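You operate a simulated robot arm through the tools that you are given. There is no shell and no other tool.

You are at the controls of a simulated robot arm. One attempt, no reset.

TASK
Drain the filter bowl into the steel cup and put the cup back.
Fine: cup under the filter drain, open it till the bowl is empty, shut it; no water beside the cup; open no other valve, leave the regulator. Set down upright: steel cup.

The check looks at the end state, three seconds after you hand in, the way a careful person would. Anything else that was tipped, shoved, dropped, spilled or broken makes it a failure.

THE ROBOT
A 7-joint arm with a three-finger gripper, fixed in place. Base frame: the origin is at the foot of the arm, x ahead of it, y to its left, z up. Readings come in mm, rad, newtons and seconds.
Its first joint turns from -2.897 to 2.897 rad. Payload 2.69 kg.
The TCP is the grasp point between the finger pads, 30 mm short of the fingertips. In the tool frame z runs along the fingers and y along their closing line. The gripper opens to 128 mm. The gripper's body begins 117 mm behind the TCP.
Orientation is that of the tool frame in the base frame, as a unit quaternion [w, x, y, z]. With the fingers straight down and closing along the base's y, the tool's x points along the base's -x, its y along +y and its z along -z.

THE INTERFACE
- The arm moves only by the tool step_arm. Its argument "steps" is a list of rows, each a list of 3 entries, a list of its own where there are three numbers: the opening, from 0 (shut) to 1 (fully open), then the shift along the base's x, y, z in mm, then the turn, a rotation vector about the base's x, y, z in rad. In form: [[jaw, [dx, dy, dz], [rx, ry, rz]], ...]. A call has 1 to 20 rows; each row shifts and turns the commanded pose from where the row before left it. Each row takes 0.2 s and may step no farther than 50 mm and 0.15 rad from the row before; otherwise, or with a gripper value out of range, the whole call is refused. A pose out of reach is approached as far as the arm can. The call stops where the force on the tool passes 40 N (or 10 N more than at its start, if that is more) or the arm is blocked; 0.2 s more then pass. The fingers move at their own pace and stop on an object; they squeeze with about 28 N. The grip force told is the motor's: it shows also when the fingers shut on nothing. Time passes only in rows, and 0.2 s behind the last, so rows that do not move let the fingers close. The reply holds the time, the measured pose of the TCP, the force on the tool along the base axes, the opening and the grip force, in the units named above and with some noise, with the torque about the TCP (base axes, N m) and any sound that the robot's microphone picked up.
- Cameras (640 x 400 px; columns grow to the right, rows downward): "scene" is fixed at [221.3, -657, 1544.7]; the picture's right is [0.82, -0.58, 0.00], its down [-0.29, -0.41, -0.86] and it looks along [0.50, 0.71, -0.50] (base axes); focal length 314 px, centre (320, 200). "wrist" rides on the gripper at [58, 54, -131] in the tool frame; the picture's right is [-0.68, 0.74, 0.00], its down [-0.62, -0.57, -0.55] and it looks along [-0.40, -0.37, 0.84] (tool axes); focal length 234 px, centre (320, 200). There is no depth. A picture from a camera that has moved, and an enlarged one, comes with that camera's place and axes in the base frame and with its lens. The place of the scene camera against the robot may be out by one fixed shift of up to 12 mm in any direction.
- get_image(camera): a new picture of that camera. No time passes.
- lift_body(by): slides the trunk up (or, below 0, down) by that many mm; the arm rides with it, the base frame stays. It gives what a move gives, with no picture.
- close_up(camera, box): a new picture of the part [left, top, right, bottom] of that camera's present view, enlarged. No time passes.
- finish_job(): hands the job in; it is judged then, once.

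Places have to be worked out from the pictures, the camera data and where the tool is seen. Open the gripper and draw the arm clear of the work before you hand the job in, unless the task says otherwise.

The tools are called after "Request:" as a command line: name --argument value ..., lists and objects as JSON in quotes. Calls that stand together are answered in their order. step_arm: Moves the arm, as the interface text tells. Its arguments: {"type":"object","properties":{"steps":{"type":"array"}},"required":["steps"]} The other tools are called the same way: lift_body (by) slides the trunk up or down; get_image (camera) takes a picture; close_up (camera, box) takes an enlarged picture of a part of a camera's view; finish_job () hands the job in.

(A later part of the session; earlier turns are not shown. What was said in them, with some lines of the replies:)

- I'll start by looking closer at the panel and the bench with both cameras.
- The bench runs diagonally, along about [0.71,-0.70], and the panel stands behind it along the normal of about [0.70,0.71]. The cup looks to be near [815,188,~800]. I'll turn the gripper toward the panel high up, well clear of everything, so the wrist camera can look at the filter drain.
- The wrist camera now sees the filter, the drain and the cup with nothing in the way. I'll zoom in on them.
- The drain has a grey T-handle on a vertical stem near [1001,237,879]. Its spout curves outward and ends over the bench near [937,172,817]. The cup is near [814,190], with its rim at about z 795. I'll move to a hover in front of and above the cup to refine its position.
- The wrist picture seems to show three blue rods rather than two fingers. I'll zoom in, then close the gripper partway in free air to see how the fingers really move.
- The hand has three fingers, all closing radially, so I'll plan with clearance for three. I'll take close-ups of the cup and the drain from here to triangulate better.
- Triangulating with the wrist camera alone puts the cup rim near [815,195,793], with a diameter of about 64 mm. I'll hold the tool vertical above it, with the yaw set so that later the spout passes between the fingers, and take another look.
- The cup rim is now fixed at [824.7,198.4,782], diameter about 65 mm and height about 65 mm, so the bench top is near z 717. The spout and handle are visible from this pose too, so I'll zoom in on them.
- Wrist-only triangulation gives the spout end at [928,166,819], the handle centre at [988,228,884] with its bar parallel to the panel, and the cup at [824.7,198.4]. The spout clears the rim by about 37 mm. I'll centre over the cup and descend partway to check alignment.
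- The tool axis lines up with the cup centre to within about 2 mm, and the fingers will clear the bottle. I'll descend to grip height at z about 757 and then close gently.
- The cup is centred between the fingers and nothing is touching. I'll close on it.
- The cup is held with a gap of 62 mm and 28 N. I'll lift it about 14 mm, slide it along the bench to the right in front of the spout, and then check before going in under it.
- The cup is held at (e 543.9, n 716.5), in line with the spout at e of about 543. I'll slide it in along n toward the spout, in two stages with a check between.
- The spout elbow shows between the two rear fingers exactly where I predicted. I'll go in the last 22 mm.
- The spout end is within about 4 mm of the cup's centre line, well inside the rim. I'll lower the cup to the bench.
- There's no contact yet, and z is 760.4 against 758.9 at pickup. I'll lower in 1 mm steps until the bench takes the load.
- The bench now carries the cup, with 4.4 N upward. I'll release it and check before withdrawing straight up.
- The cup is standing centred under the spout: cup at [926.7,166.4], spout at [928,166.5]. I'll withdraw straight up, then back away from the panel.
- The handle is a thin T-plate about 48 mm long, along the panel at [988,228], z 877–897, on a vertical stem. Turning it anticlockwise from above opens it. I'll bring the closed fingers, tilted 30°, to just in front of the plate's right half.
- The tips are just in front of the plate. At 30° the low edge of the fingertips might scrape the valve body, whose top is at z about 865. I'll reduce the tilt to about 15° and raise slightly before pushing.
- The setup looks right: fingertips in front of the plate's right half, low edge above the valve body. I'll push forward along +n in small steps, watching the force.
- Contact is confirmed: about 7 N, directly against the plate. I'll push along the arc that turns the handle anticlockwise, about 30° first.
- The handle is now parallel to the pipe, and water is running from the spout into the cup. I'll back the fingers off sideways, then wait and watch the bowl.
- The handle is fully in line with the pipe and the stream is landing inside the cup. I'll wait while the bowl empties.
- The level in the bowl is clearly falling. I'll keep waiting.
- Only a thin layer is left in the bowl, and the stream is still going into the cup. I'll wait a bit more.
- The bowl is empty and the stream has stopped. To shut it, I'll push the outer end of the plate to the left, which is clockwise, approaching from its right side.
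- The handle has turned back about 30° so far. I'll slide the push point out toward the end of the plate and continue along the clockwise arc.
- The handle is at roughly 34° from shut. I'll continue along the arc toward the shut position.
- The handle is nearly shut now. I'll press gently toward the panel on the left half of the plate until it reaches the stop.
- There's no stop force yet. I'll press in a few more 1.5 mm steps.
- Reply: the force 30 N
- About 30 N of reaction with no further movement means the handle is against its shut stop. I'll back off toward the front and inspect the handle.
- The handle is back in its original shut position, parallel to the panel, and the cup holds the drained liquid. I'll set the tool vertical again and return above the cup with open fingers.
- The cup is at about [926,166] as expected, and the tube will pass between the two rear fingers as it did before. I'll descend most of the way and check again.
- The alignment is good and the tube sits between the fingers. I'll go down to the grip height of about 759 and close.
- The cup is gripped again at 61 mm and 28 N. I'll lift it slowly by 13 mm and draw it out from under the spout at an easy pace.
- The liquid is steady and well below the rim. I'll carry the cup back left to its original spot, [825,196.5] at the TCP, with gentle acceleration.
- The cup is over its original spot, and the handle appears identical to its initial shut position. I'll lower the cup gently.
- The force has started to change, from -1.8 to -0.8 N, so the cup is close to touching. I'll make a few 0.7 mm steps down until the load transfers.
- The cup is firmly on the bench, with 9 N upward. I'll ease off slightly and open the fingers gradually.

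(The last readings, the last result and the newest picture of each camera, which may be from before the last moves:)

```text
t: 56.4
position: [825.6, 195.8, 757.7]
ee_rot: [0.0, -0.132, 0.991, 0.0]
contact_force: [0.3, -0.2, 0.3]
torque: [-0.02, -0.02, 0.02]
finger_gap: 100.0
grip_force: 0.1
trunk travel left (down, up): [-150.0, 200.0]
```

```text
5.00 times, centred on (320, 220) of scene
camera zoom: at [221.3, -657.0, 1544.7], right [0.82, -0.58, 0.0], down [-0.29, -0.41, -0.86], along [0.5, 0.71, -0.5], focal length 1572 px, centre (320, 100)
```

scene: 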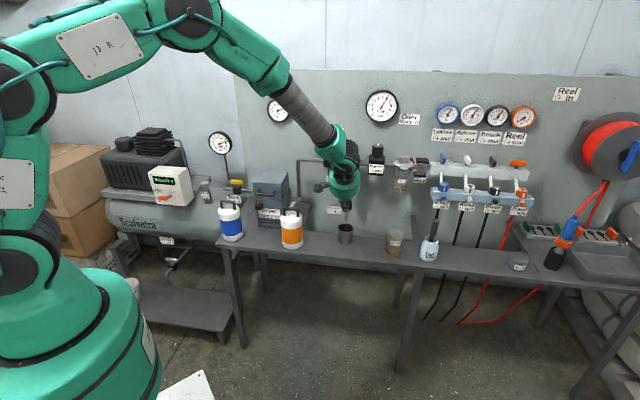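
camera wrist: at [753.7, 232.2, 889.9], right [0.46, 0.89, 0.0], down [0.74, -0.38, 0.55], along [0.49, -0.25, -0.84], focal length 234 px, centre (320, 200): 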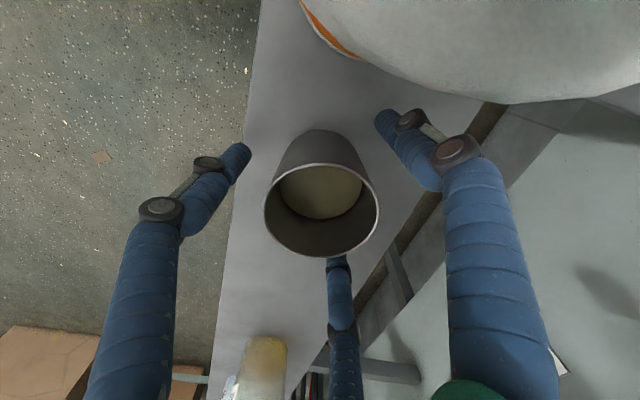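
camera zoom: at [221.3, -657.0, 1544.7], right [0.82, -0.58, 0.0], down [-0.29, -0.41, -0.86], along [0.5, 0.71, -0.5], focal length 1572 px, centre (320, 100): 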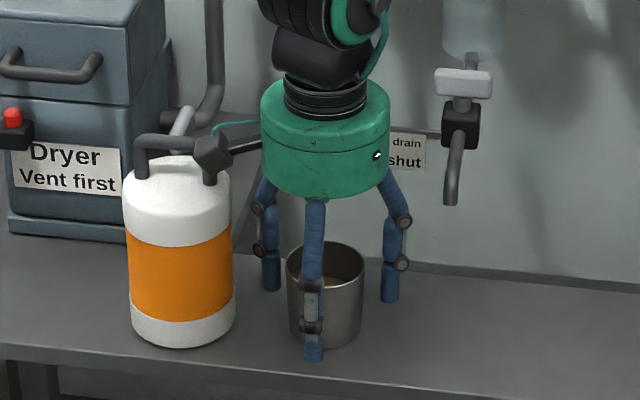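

The cup stands upright and free of the fingers. I'll withdraw straight up, then back away from the bench.

Request:
step_arm --steps '[[0.78, [0, 0, 20], [0, 0, 0]], [0.78, [0, 0, 40], [0, 0, 0]], [0.78, [0, 0, 45], [0, 0, 0]], [0.78, [0, 0, 45], [0, 0, 0]], [0.78, [0, 0, 45], [0, 0, 0]], [0.78, [0, 0, 45], [0, 0, 0]], [1, [-30, -30, 20], [0, 0, 0]], [1, [-33, -33, 0], [0, 0, 0]], [1, [-33, -33, 0], [0, 0, 0]], [1, [-33, -33, 0], [0, 0, 0]], [1, [0, 0, 0], [0, 0, 0]]]'

Request:
get_image --camera "scene"

Request:
close_up --camera "scene" --box '[300, 130, 400, 260]'

Request:
get_image --camera "wrist"

```text
t: 58.8
position: [694.8, 65.0, 1017.7]
ee_rot: [0.0, -0.133, 0.991, 0.0]
contact_force: [0.2, -1.1, 0.3]
torque: [0.05, -0.05, 0.0]
finger_gap: 127.8
grip_force: 0.0
trunk travel left (down, up): [-150.0, 200.0]
```

```text
taken
```

scene: 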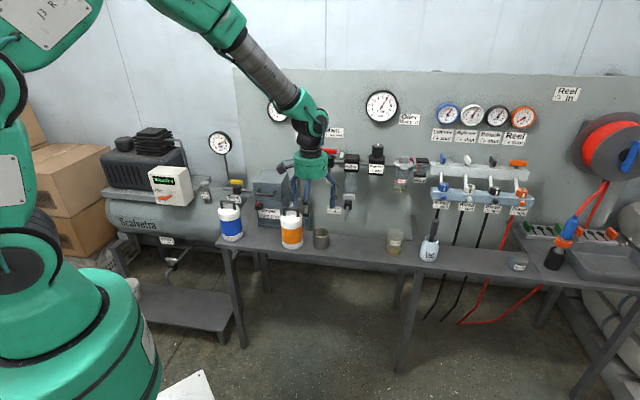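

```text
3.08 times, centred on (350, 195) of scene
camera zoom: at [221.3, -657.0, 1544.7], right [0.82, -0.58, 0.0], down [-0.29, -0.41, -0.86], along [0.5, 0.71, -0.5], focal length 967 px, centre (228, 215)
```

zoom: 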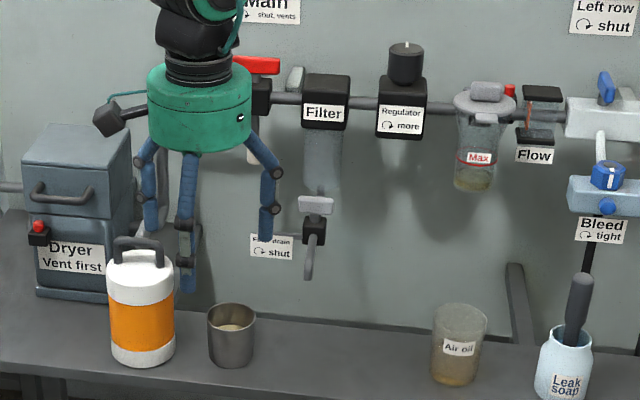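

```text
taken
camera wrist: at [623.1, 101.9, 1149.4], right [0.46, 0.89, 0.0], down [0.74, -0.38, 0.55], along [0.49, -0.25, -0.84], focal length 234 px, centre (320, 200)
```

wrist: 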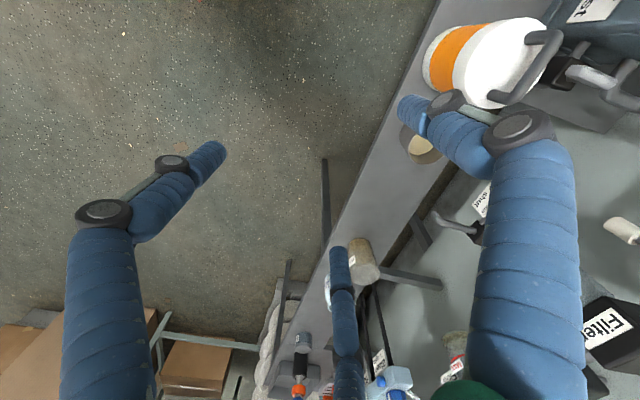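

Everything looks in place. I'll do a final check for drops on the bench, a drip from the spout, the exact handle angle, and whether the cup's position matches the initial pictures.

Request:
close_up --camera "scene" --box '[300, 210, 380, 260]'

Request:
close_up --camera "scene" --box '[320, 140, 400, 220]'

Request:
close_up --camera "scene" --box '[335, 185, 365, 205]'

```text
8.00 times, centred on (340, 235) of scene
camera zoom: at [221.3, -657.0, 1544.7], right [0.82, -0.58, 0.0], down [-0.29, -0.41, -0.86], along [0.5, 0.71, -0.5], focal length 2515 px, centre (160, -80)
```

zoom: 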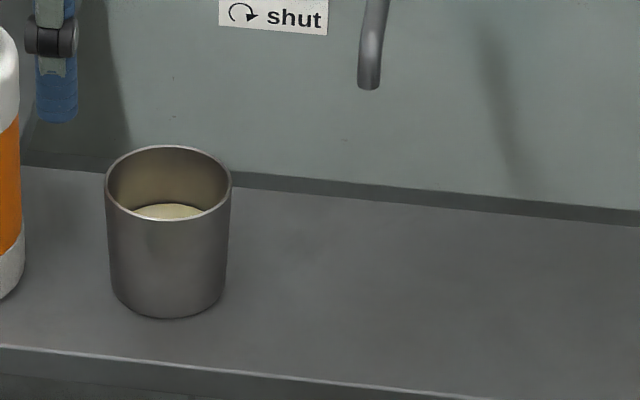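

```text
5.00 times, centred on (360, 180) of scene
camera zoom: at [221.3, -657.0, 1544.7], right [0.82, -0.58, 0.0], down [-0.29, -0.41, -0.86], along [0.5, 0.71, -0.5], focal length 1572 px, centre (120, 300)
```

zoom: 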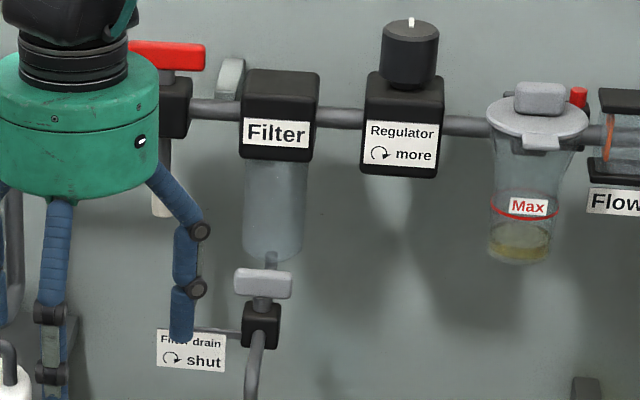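

```text
16.00 times, centred on (350, 195) of scene
camera zoom: at [221.3, -657.0, 1544.7], right [0.82, -0.58, 0.0], down [-0.29, -0.41, -0.86], along [0.5, 0.71, -0.5], focal length 5030 px, centre (-160, 280)
```

zoom: 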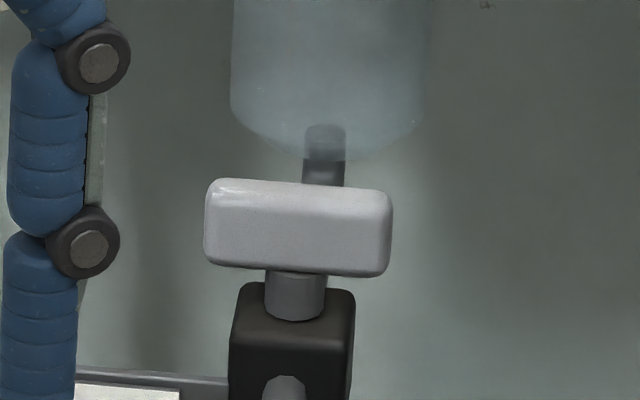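

The bowl is empty, the handle is at its original shut angle, the bench is dry, and the cup is back within about 2 mm of its original spot. I'll raise the arm to roughly its starting height so it's well clear.

Request:
step_arm --steps '[[1, [-10, -10, 40], [0, 0, 0]], [1, [-10, -10, 45], [0, 0, 0]], [1, [0, -10, 45], [0, 0, 0]], [1, [0, -10, 40], [0, 0, 0]], [1, [0, 0, 0], [0, 0, 0]]]'

Request:
get_image --camera "scene"

```text
t: 60.0
position: [672.5, 25.4, 1189.9]
ee_rot: [0.0, -0.133, 0.991, 0.0]
contact_force: [-0.3, 0.1, -0.2]
torque: [-0.02, 0.0, 0.0]
finger_gap: 128.0
grip_force: 0.1
trunk travel left (down, up): [-150.0, 200.0]
```

```text
taken
```

scene: 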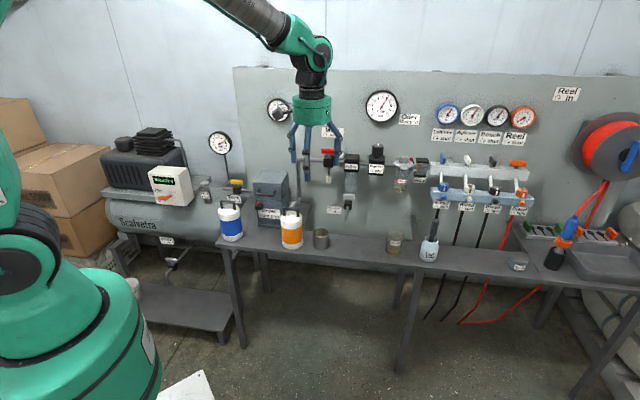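

The arm is clear with the gripper open, and nothing else in the scene has moved. I'm handing the job in.

Request:
finish_job

```text
The job is handed in.
```

The filter bowl is drained into the steel cup, and the cup is back upright within about 2 mm of where it started. I've handed the job in but haven't seen the check's result.

- **Drain:** I set the cup under the spout and opened the filter drain until the bowl was empty and the stream stopped. I then shut it against its stop, and the handle looks the same as in the first pictures.
- **Water:** the stream fell inside the cup, and the last close-up shows the bench dry around it.
- **Everything else:** I opened no other valve and left the regulator alone. Nothing else looked moved in the final picture.
- **Arm:** the gripper is open and raised close to its starting position, clear of the work.
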